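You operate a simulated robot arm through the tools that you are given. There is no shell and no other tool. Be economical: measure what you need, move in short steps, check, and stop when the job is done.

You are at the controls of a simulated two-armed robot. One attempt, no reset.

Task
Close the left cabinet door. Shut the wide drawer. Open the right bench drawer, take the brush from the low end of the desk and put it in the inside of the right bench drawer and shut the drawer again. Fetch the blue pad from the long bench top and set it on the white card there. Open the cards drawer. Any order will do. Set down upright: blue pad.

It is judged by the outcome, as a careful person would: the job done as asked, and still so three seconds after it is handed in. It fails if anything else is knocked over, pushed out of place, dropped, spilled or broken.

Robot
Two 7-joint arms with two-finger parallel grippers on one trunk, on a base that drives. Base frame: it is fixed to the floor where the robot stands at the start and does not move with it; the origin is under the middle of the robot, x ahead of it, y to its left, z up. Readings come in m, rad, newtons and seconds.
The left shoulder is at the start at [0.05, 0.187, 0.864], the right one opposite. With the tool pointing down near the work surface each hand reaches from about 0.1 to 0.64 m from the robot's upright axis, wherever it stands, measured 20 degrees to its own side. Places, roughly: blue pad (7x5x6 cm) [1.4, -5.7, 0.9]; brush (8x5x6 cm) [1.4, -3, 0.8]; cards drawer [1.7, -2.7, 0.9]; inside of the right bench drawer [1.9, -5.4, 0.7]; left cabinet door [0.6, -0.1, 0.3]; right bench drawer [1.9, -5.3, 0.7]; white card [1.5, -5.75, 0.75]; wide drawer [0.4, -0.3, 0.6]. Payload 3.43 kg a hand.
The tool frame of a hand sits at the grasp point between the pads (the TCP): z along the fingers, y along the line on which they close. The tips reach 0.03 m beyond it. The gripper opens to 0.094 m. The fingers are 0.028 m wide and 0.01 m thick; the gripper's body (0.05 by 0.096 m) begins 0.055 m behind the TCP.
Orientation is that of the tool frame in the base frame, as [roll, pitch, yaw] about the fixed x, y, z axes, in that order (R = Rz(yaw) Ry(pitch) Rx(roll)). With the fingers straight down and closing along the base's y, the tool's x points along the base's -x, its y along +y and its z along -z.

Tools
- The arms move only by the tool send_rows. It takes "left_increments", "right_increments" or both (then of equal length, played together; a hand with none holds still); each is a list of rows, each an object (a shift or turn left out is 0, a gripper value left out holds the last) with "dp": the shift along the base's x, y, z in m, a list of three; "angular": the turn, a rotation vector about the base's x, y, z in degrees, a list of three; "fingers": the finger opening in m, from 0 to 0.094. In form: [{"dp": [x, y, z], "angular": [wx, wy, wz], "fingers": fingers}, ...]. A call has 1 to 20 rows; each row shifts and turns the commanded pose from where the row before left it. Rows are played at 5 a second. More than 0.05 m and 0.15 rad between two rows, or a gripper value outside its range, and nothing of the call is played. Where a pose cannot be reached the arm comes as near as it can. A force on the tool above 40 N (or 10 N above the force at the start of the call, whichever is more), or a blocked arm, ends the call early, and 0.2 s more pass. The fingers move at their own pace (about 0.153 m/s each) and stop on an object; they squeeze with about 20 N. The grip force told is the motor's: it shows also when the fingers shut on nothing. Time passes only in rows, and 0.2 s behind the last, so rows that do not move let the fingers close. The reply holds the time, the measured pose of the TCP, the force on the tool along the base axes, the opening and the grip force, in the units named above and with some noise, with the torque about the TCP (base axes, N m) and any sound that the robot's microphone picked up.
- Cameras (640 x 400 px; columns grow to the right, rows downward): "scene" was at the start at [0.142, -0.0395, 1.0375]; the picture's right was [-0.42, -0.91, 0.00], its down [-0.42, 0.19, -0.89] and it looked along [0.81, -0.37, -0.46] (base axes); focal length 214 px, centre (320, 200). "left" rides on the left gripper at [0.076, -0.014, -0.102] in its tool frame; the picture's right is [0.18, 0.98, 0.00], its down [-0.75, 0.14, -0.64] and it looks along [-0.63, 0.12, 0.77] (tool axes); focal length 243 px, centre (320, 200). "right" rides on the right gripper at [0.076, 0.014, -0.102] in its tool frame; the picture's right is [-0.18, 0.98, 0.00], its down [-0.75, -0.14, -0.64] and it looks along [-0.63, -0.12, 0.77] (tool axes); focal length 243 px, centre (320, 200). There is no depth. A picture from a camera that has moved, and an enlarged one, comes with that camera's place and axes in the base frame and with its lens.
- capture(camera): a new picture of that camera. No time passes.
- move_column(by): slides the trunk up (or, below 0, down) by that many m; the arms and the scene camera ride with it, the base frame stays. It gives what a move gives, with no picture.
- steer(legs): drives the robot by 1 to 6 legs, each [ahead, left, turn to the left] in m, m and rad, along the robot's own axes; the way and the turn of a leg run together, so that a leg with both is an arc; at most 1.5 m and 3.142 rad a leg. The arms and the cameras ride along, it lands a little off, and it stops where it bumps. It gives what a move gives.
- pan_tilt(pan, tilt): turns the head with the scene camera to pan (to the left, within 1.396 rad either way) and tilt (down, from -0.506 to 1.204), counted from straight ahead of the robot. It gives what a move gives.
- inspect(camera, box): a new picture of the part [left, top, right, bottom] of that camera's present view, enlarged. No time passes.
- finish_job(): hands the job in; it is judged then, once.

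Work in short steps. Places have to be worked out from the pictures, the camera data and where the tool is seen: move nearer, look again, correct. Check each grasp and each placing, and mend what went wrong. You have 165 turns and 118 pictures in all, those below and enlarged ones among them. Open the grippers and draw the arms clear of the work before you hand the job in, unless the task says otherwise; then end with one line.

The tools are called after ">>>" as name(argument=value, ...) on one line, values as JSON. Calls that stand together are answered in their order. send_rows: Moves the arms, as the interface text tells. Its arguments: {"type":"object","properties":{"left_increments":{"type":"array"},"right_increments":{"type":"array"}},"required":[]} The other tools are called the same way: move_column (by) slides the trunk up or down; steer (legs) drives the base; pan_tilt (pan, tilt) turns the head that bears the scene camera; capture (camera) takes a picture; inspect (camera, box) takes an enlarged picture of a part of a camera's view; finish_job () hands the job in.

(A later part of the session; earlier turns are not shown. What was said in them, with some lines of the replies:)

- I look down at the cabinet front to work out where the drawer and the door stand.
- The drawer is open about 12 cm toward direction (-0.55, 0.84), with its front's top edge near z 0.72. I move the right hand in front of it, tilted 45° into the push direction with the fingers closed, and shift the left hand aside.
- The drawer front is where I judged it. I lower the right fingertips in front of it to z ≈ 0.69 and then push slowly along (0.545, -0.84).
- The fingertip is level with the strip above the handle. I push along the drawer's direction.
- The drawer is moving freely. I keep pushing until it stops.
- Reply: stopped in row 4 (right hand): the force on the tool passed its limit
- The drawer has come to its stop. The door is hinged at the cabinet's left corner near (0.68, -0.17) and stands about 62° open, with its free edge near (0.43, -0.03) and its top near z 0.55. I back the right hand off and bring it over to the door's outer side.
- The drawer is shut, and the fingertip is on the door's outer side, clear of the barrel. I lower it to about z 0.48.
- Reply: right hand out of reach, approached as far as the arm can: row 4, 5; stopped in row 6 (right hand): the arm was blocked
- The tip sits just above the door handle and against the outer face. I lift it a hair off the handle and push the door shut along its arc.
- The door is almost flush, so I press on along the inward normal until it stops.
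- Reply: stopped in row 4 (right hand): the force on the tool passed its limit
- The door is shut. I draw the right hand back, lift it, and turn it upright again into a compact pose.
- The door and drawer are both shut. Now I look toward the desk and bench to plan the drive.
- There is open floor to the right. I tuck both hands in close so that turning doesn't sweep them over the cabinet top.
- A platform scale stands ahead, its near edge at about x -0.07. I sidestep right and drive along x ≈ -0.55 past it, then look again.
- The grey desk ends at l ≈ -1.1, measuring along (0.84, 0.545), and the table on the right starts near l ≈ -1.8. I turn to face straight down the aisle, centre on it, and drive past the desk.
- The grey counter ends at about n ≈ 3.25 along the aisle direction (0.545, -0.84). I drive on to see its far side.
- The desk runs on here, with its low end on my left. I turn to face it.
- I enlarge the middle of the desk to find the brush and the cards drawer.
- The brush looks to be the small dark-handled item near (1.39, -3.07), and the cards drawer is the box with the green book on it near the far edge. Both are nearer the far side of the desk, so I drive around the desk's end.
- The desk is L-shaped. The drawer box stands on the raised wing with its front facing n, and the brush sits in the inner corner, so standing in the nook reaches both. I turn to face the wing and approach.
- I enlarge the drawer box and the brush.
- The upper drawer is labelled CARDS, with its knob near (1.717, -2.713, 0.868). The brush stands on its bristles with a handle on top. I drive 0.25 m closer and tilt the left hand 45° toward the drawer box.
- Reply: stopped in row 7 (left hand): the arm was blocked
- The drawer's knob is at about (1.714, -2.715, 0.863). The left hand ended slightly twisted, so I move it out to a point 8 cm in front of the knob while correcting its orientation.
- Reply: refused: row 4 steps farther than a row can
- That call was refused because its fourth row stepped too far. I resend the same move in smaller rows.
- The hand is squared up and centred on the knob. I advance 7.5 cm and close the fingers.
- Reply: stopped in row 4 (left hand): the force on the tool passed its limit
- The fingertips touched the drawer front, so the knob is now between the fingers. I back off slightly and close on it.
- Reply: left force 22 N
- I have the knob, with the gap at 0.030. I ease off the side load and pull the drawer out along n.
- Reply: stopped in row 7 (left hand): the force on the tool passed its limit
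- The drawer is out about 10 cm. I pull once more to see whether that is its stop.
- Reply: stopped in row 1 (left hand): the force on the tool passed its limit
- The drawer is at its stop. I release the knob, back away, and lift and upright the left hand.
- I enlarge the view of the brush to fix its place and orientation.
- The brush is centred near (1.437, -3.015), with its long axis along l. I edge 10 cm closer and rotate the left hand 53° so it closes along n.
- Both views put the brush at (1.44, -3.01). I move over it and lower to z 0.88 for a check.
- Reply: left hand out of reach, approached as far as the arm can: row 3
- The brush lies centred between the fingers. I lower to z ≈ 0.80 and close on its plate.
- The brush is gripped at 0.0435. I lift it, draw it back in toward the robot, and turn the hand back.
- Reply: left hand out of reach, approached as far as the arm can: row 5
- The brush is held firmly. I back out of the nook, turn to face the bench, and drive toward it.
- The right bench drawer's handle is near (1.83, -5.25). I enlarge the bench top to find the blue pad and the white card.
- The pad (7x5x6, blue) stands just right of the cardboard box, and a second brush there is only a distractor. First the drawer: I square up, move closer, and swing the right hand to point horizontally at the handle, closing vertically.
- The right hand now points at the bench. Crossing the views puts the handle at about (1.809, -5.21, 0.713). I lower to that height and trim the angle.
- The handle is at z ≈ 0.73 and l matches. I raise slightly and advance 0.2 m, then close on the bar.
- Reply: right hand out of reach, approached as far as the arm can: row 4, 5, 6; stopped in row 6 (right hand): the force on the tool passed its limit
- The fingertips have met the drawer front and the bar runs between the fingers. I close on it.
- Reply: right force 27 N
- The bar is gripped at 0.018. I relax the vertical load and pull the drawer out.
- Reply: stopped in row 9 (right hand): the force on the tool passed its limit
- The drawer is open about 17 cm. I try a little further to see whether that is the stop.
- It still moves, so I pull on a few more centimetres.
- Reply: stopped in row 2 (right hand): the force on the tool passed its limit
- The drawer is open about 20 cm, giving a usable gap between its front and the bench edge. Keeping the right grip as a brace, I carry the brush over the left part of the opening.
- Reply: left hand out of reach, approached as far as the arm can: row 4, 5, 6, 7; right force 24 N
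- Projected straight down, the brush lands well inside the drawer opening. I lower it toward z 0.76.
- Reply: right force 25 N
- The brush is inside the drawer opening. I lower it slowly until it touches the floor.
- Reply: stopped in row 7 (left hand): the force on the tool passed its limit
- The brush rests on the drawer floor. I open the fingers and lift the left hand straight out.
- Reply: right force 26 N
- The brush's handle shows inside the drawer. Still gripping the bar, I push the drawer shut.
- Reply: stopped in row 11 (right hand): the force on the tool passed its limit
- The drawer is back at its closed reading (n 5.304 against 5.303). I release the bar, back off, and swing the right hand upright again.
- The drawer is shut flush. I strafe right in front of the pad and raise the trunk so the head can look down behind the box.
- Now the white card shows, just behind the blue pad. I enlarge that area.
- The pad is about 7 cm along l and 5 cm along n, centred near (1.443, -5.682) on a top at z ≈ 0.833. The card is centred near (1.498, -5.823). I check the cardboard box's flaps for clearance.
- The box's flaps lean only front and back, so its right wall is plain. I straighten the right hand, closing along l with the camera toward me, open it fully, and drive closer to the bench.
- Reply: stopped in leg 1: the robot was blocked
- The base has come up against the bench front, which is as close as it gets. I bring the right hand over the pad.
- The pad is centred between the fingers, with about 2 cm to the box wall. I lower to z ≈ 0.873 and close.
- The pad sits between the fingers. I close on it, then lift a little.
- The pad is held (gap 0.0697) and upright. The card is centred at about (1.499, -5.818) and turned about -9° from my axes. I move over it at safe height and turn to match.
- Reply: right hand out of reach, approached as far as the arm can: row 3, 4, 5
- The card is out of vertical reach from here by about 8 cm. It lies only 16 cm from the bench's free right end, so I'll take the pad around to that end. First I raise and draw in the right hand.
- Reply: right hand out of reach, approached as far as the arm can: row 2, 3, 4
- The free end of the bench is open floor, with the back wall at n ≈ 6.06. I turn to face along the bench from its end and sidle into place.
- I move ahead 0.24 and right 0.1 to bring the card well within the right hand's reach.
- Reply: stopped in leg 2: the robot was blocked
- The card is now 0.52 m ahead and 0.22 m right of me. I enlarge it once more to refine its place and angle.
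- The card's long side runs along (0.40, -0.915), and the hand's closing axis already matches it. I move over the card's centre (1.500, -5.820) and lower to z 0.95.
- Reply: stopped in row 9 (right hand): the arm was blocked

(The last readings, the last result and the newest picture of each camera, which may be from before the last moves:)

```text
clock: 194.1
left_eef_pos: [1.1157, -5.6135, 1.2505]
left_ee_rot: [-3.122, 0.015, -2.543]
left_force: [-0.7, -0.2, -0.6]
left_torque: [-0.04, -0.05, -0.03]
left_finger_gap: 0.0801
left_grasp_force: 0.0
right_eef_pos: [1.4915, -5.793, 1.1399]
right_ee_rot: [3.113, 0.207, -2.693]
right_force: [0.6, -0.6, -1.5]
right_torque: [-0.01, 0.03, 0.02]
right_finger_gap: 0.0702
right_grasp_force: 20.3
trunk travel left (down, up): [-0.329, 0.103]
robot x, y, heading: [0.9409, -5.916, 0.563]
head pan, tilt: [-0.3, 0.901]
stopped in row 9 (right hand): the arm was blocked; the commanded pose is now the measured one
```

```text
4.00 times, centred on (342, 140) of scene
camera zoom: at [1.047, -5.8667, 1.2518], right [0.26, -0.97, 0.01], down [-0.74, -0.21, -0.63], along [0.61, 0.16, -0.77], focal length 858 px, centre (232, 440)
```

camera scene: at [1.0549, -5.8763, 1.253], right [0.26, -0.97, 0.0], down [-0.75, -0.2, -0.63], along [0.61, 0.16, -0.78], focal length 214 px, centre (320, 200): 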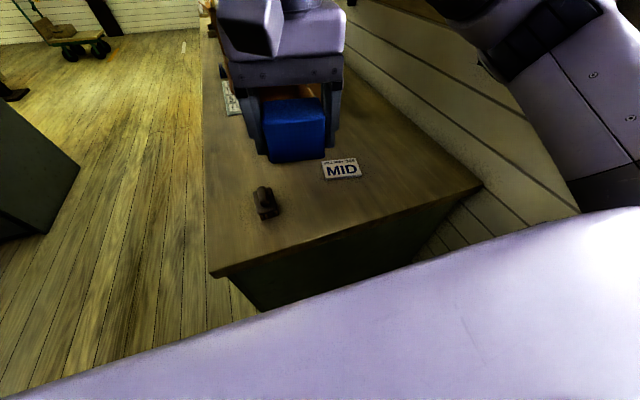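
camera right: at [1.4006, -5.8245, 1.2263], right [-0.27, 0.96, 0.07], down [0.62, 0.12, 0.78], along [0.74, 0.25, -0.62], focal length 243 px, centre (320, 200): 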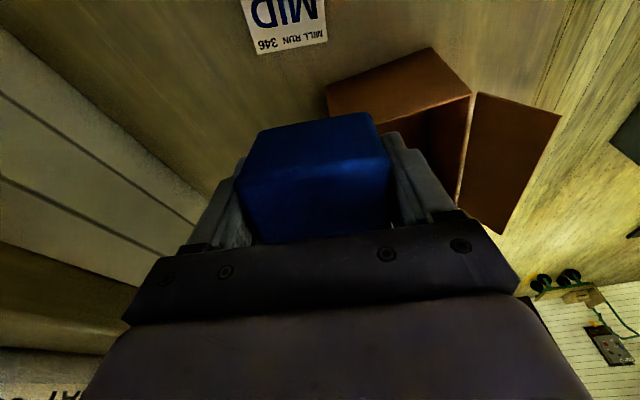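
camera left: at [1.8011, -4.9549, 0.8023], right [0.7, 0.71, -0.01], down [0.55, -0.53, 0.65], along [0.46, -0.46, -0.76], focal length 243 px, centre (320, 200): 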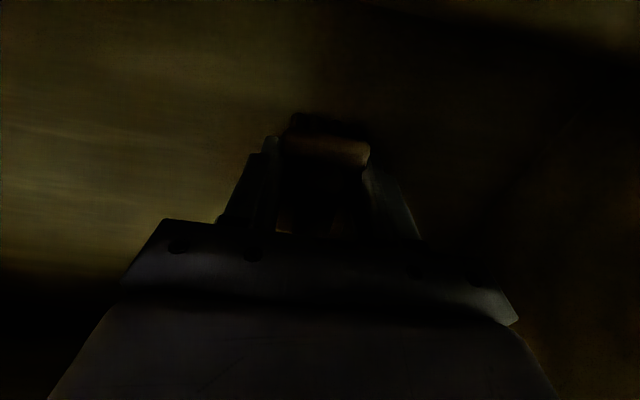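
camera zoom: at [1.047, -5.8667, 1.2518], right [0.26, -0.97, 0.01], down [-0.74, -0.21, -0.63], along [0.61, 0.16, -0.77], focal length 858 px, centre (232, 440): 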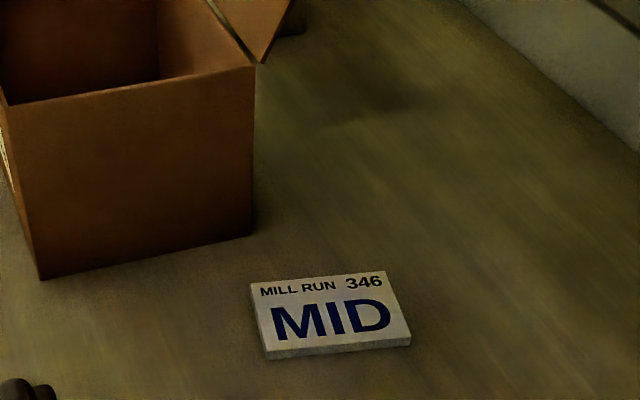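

The arm was blocked on the way down and the hand is now tilted about 12°. I look right along the arm to see what it hit.

>>> pan_tilt(pan=-1.0, tilt=0.3)

>>> capture(camera="scene")

```text
clock: 195.2
left_eef_pos: [1.115, -5.613, 1.2541]
left_ee_rot: [-3.12, 0.019, -2.543]
left_force: [0.2, 0.8, 0.4]
left_torque: [0.01, 0.01, 0.0]
left_finger_gap: 0.08
left_grasp_force: 0.0
right_eef_pos: [1.4926, -5.7962, 1.1383]
right_ee_rot: [3.116, 0.202, -2.698]
right_force: [0.9, -0.1, -0.4]
right_torque: [-0.01, 0.01, -0.02]
right_finger_gap: 0.0695
right_grasp_force: 20.0
trunk travel left (down, up): [-0.329, 0.103]
robot x, y, heading: [0.9441, -5.916, 0.566]
head pan, tilt: [-1.0, 0.3]
```

```text
30 pictures are left
camera scene: at [1.0574, -5.9256, 1.3063], right [-0.42, -0.91, -0.01], down [-0.25, 0.12, -0.96], along [0.87, -0.4, -0.28], focal length 214 px, centre (320, 200)
```

scene: 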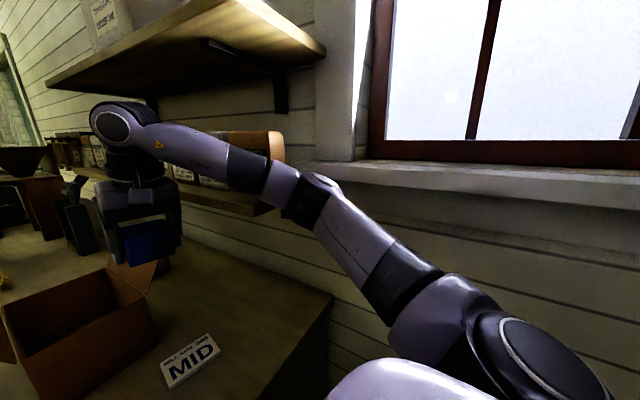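

The elbow is up against the window sill by the wall. I back the hand out the way it came and straighten it, checking that nothing on the shelf moves.

>>> send_rows(right_increments=[{"dp": [-0.04, 0.002, 0]}, {"dp": [-0.04, 0.002, 0]}, {"dp": [-0.04, 0.002, 0]}, {"dp": [-0.04, 0.002, 0], "angular": [-2.1, 3.2, -0.5]}, {"dp": [-0.04, 0.002, 0], "angular": [-2.1, 3.2, -0.5]}, {"dp": [-0.04, 0.002, 0], "angular": [-2.1, 3.2, -0.5]}, {"dp": [0, 0, 0]}])

>>> capture(camera="scene")

```text
clock: 196.8
left_eef_pos: [1.1264, -5.6275, 1.2552]
left_ee_rot: [-3.138, 0.015, -2.542]
left_force: [0.0, -0.1, -0.4]
left_torque: [0.01, 0.01, 0.01]
left_finger_gap: 0.0801
left_grasp_force: 0.0
right_eef_pos: [1.2637, -5.7958, 1.1183]
right_ee_rot: [3.135, -0.023, -2.733]
right_force: [-0.4, -0.4, -0.7]
right_torque: [-0.01, -0.01, 0.02]
right_finger_gap: 0.0698
right_grasp_force: 19.7
trunk travel left (down, up): [-0.329, 0.103]
robot x, y, heading: [0.9417, -5.919, 0.564]
head pan, tilt: [-1.0, 0.3]
```

```text
29 pictures are left
camera scene: at [1.0681, -5.94, 1.3041], right [-0.42, -0.91, -0.01], down [-0.26, 0.14, -0.96], along [0.87, -0.4, -0.29], focal length 214 px, centre (320, 200)
```

scene: 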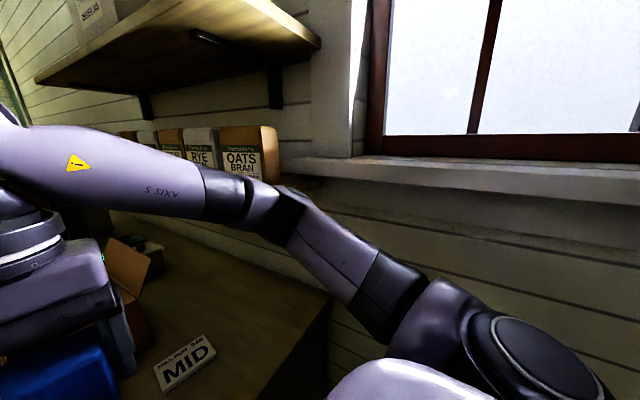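

The bags still stand. I shift the robot 0.19 m away from the wall so the elbow clears the sill and shelf.

>>> steer(legs=[[-0.02, 0, 0], [0, 0.19, 0]])

>>> pan_tilt(pan=-0.7, tilt=0.55)

>>> capture(camera="scene")

```text
clock: 198.7
left_eef_pos: [1.016, -5.4677, 1.2513]
left_ee_rot: [-3.135, 0.002, -2.539]
left_force: [-0.1, 0.7, 0.0]
left_torque: [-0.02, -0.02, 0.02]
left_finger_gap: 0.0801
left_grasp_force: 0.1
right_eef_pos: [1.1539, -5.637, 1.1163]
right_ee_rot: [3.138, -0.03, -2.728]
right_force: [0.7, 0.4, -1.1]
right_torque: [-0.01, 0.03, -0.03]
right_finger_gap: 0.0698
right_grasp_force: 20.2
trunk travel left (down, up): [-0.329, 0.103]
robot x, y, heading: [0.8261, -5.7761, 0.559]
head pan, tilt: [-1.0, 0.3]
```

```text
clock: 199.5
left_eef_pos: [1.0172, -5.467, 1.2508]
left_ee_rot: [-3.135, 0.001, -2.539]
left_force: [0.1, 0.4, 0.1]
left_torque: [0.01, -0.03, -0.01]
left_finger_gap: 0.0802
left_grasp_force: 0.0
right_eef_pos: [1.154, -5.6373, 1.1161]
right_ee_rot: [3.138, -0.034, -2.729]
right_force: [0.5, -0.1, -0.7]
right_torque: [-0.03, -0.01, 0.0]
right_finger_gap: 0.0699
right_grasp_force: 20.2
trunk travel left (down, up): [-0.329, 0.103]
robot x, y, heading: [0.8237, -5.7749, 0.567]
head pan, tilt: [-0.7, 0.55]
```

```text
28 pictures are left
camera scene: at [0.965, -5.7536, 1.2809], right [-0.13, -0.99, 0.0], down [-0.52, 0.07, -0.85], along [0.85, -0.11, -0.52], focal length 214 px, centre (320, 200)
```

scene: 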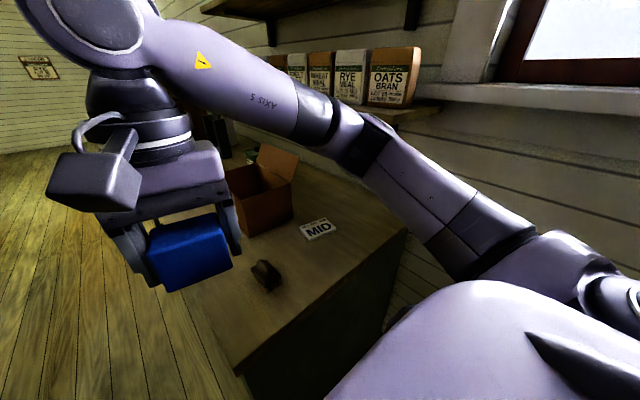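

The bags on the shelf are untouched and the elbow has more room. I move the pad over the card again at z 1.1.

>>> send_rows(right_increments=[{"dp": [0.0385, -0.0203, 0], "angular": [0.4, -0.9, 0]}, {"dp": [0.0385, -0.0203, 0], "angular": [0.4, -0.9, 0]}, {"dp": [0.0385, -0.0203, 0]}, {"dp": [0.0385, -0.0203, 0]}, {"dp": [0.0385, -0.0203, 0]}, {"dp": [0.0385, -0.0203, 0]}, {"dp": [0.0385, -0.0203, -0.01]}, {"dp": [0.0385, -0.0203, -0.01]}, {"dp": [0.0385, -0.0203, -0.01]}, {"dp": [0, 0, 0]}])

>>> capture(camera="scene")

```text
clock: 201.7
left_eef_pos: [1.0164, -5.4686, 1.2504]
left_ee_rot: [-3.135, 0.003, -2.54]
left_force: [-0.6, 0.1, -0.6]
left_torque: [0.01, 0.0, 0.01]
left_finger_gap: 0.08
left_grasp_force: 0.0
right_eef_pos: [1.5028, -5.8222, 1.0883]
right_ee_rot: [3.137, 0.002, -2.729]
right_force: [0.7, 0.1, -1.3]
right_torque: [0.01, -0.02, 0.02]
right_finger_gap: 0.0699
right_grasp_force: 20.4
trunk travel left (down, up): [-0.329, 0.103]
robot x, y, heading: [0.829, -5.77, 0.571]
head pan, tilt: [-0.7, 0.55]
```

```text
27 pictures are left
camera scene: at [0.9649, -5.7535, 1.2809], right [-0.13, -0.99, 0.0], down [-0.52, 0.07, -0.85], along [0.85, -0.11, -0.52], focal length 214 px, centre (320, 200)
```

scene: 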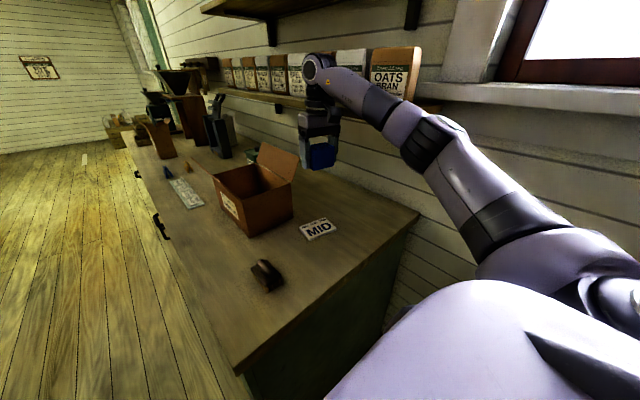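

The hand arrived cleanly and squarely over the card. I lower to z 0.91.

>>> send_rows(right_increments=[{"dp": [-0.001, 0.001, -0.04]}, {"dp": [-0.001, 0.001, -0.04]}, {"dp": [0, 0, -0.04]}, {"dp": [0, 0, -0.04]}, {"dp": [0, 0, -0.015]}, {"dp": [0, 0, 0]}])

>>> inspect(camera="scene", box=[270, 165, 382, 265])

>>> capture(camera="right")

```text
clock: 203.1
left_eef_pos: [1.0172, -5.4687, 1.2513]
left_ee_rot: [-3.136, 0.001, -2.539]
left_force: [0.2, 0.3, 0.3]
left_torque: [-0.05, 0.01, -0.01]
left_finger_gap: 0.0799
left_grasp_force: 0.0
right_eef_pos: [1.4997, -5.819, 0.9139]
right_ee_rot: [3.138, 0.0, -2.727]
right_force: [-0.7, 0.1, -0.9]
right_torque: [-0.02, 0.04, 0.03]
right_finger_gap: 0.0699
right_grasp_force: 19.8
trunk travel left (down, up): [-0.329, 0.103]
robot x, y, heading: [0.8284, -5.771, 0.571]
head pan, tilt: [-0.7, 0.55]
```

```text
4.00 times, centred on (326, 215) of scene
camera zoom: at [0.965, -5.7536, 1.2808], right [-0.13, -0.99, 0.0], down [-0.52, 0.07, -0.85], along [0.85, -0.11, -0.52], focal length 858 px, centre (296, 140)
```

zoom: 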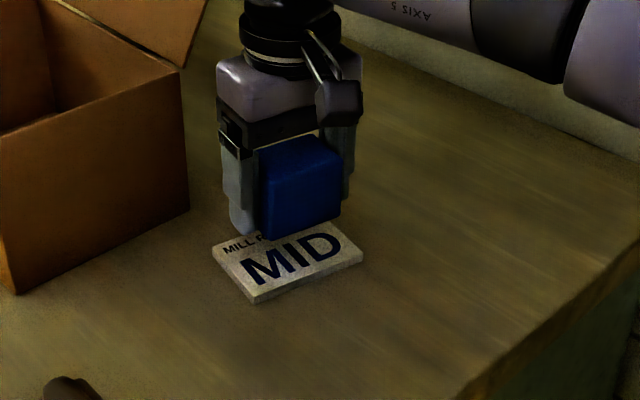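

```text
25 pictures are left
camera right: at [1.4249, -5.8365, 1.0171], right [-0.23, 0.97, 0.0], down [0.75, 0.17, 0.64], along [0.63, 0.15, -0.77], focal length 243 px, centre (320, 200)
```

right: 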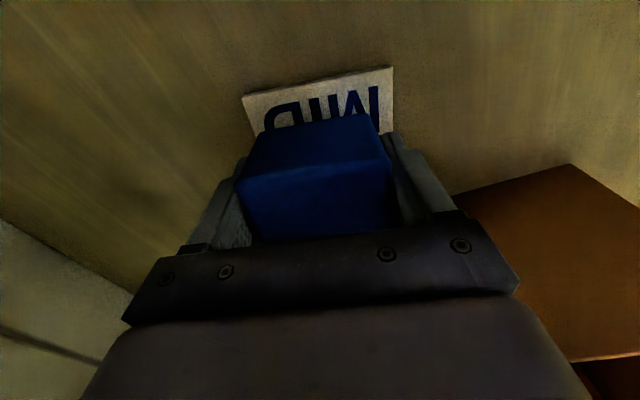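

The pad lines up with the card from both cameras. I lower slowly until it touches.

>>> send_rows(right_increments=[{"dp": [-0.003, -0.002, -0.012]}, {"dp": [0, 0, -0.008]}, {"dp": [0, 0, -0.005]}, {"dp": [0, 0, -0.004]}, {"dp": [0, 0, -0.004]}, {"dp": [0, 0, -0.004]}, {"dp": [0, 0, -0.004]}])

>>> inspect(camera="scene", box=[270, 165, 382, 265])

```text
clock: 204.7
left_eef_pos: [1.0141, -5.4672, 1.252]
left_ee_rot: [-3.131, 0.006, -2.54]
left_force: [0.0, -0.8, 0.7]
left_torque: [-0.02, -0.01, -0.02]
left_finger_gap: 0.0799
left_grasp_force: 0.1
right_eef_pos: [1.4964, -5.8195, 0.8782]
right_ee_rot: [3.137, 0.017, -2.732]
right_force: [3.8, -4.6, 36.2]
right_torque: [-0.65, 0.07, -0.06]
right_finger_gap: 0.0705
right_grasp_force: 19.7
trunk travel left (down, up): [-0.329, 0.103]
robot x, y, heading: [0.8228, -5.7709, 0.568]
head pan, tilt: [-0.7, 0.55]
```

```text
4.00 times, centred on (326, 215) of scene
camera zoom: at [0.9614, -5.7537, 1.282], right [-0.13, -0.99, 0.0], down [-0.51, 0.07, -0.85], along [0.85, -0.11, -0.52], focal length 858 px, centre (296, 140)
```

zoom: 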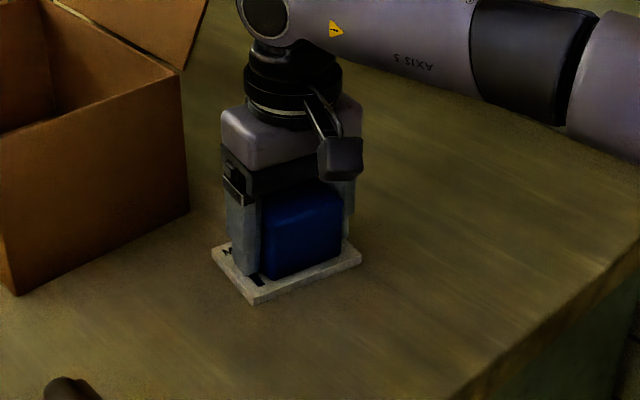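

The pad rests on the card, pressed firmly. I ease up 4 mm, open the fingers, and lift straight off.

>>> send_rows(right_increments=[{"dp": [0, 0, 0.004]}, {"dp": [0, 0, 0], "fingers": 0.088}, {"dp": [0, 0, 0]}, {"dp": [0, 0, 0.02]}, {"dp": [0, 0, 0.03]}, {"dp": [0, 0, 0.04]}, {"dp": [0, 0, 0.045]}, {"dp": [0, 0, 0.045]}, {"dp": [0, 0, 0]}])

>>> inspect(camera="scene", box=[270, 165, 382, 265])

>>> capture(camera="right")

```text
clock: 206.7
left_eef_pos: [1.0178, -5.4688, 1.2509]
left_ee_rot: [-3.136, 0.002, -2.54]
left_force: [0.0, -0.4, 0.0]
left_torque: [-0.02, 0.0, 0.02]
left_finger_gap: 0.0802
left_grasp_force: 0.0
right_eef_pos: [1.4954, -5.8179, 1.0548]
right_ee_rot: [3.137, 0.001, -2.728]
right_force: [0.3, -0.8, 0.3]
right_torque: [0.0, 0.01, -0.01]
right_finger_gap: 0.0881
right_grasp_force: 0.1
trunk travel left (down, up): [-0.329, 0.103]
robot x, y, heading: [0.8245, -5.7685, 0.566]
head pan, tilt: [-0.7, 0.55]
```

```text
4.00 times, centred on (326, 215) of scene
camera zoom: at [0.9651, -5.7537, 1.2808], right [-0.13, -0.99, 0.0], down [-0.52, 0.07, -0.85], along [0.85, -0.11, -0.52], focal length 858 px, centre (296, 140)
```

zoom: 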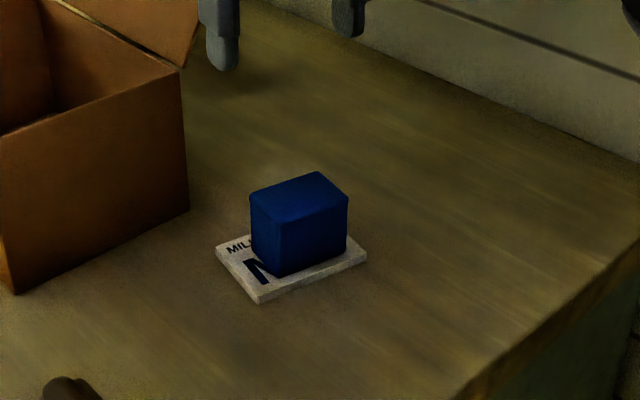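

```text
22 pictures are left
camera right: at [1.4211, -5.8349, 1.1585], right [-0.23, 0.97, 0.0], down [0.75, 0.17, 0.64], along [0.63, 0.15, -0.77], focal length 243 px, centre (320, 200)
```

right: 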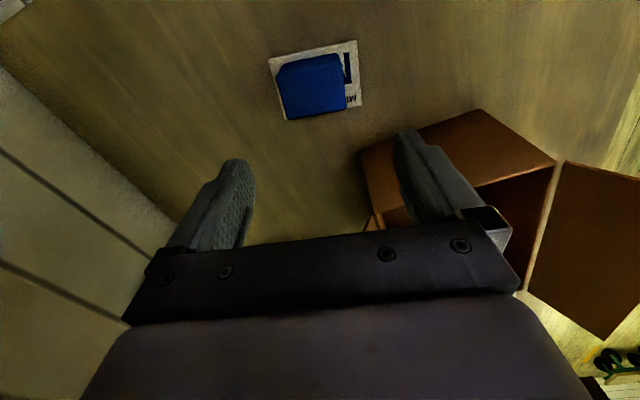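

The pad stands upright and fully on the card. I draw the right hand clear along the same way and back the robot off.

>>> send_rows(right_increments=[{"dp": [0, 0, 0.03]}, {"dp": [-0.0385, 0.0203, 0.005]}, {"dp": [-0.0385, 0.0203, 0]}, {"dp": [-0.0385, 0.0203, 0]}, {"dp": [-0.0385, 0.0203, 0]}, {"dp": [-0.0385, 0.0203, 0]}, {"dp": [-0.0385, 0.0203, 0]}, {"dp": [-0.0385, 0.0203, 0]}, {"dp": [-0.0385, 0.0203, 0]}, {"dp": [0, 0, 0]}])

>>> steer(legs=[[-0.25, 0.1, 0]])

>>> pan_tilt(pan=-0.1, tilt=0.4)

>>> capture(camera="scene")

```text
clock: 208.9
left_eef_pos: [1.0175, -5.4683, 1.2508]
left_ee_rot: [-3.133, 0.002, -2.54]
left_force: [-0.1, 0.4, 0.1]
left_torque: [0.01, -0.04, -0.02]
left_finger_gap: 0.0801
left_grasp_force: 0.1
right_eef_pos: [1.1864, -5.6595, 1.0887]
right_ee_rot: [3.138, 0.002, -2.728]
right_force: [0.2, 0.1, 0.0]
right_torque: [0.03, 0.0, 0.01]
right_finger_gap: 0.0882
right_grasp_force: 0.1
trunk travel left (down, up): [-0.329, 0.103]
robot x, y, heading: [0.8258, -5.7716, 0.569]
head pan, tilt: [-0.7, 0.55]
```

```text
clock: 210.8
left_eef_pos: [0.7556, -5.514, 1.2508]
left_ee_rot: [-3.134, 0.002, -2.536]
left_force: [0.3, 0.3, -0.1]
left_torque: [0.02, -0.04, 0.0]
left_finger_gap: 0.0801
left_grasp_force: 0.0
right_eef_pos: [0.927, -5.705, 1.0889]
right_ee_rot: [3.138, 0.002, -2.724]
right_force: [0.8, 0.2, -0.3]
right_torque: [0.03, -0.03, 0.02]
right_finger_gap: 0.088
right_grasp_force: 0.0
trunk travel left (down, up): [-0.329, 0.103]
robot x, y, heading: [0.5688, -5.8154, 0.569]
head pan, tilt: [-0.7, 0.55]
```

```text
clock: 211.8
left_eef_pos: [0.7568, -5.5131, 1.2509]
left_ee_rot: [-3.134, 0.002, -2.536]
left_force: [0.3, 0.0, -0.5]
left_torque: [0.0, -0.02, -0.01]
left_finger_gap: 0.0801
left_grasp_force: 0.1
right_eef_pos: [0.9275, -5.7049, 1.0883]
right_ee_rot: [3.137, 0.002, -2.726]
right_force: [1.1, -0.1, -0.2]
right_torque: [0.02, 0.01, 0.02]
right_finger_gap: 0.0881
right_grasp_force: 0.0
trunk travel left (down, up): [-0.329, 0.103]
robot x, y, heading: [0.5668, -5.8163, 0.579]
head pan, tilt: [-0.099, 0.4]
```

```text
21 pictures are left
camera scene: at [0.6989, -5.7455, 1.2945], right [0.45, -0.89, 0.0], down [-0.35, -0.18, -0.92], along [0.82, 0.42, -0.39], focal length 214 px, centre (320, 200)
```

scene: 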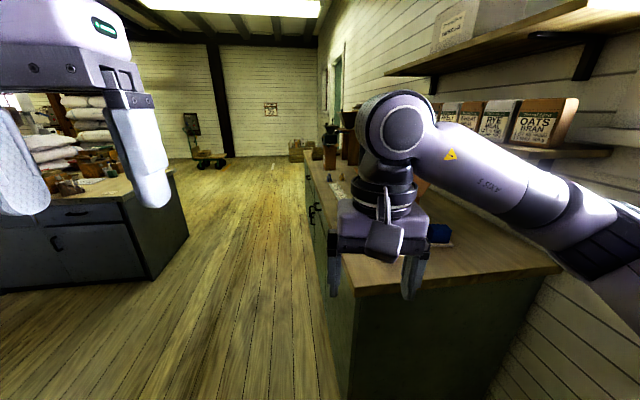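

The arms are clear, the grippers are open, and the pad, bags and other bench items stand undisturbed. All parts of the job are done, so I hand it in.

>>> finish_job()

```text
The job is handed in.
```

The job is handed in. The left cabinet door and the wide drawer are shut. The brush is in the right bench drawer, which is shut again. The blue pad stands upright on the white card, and the cards drawer is open.
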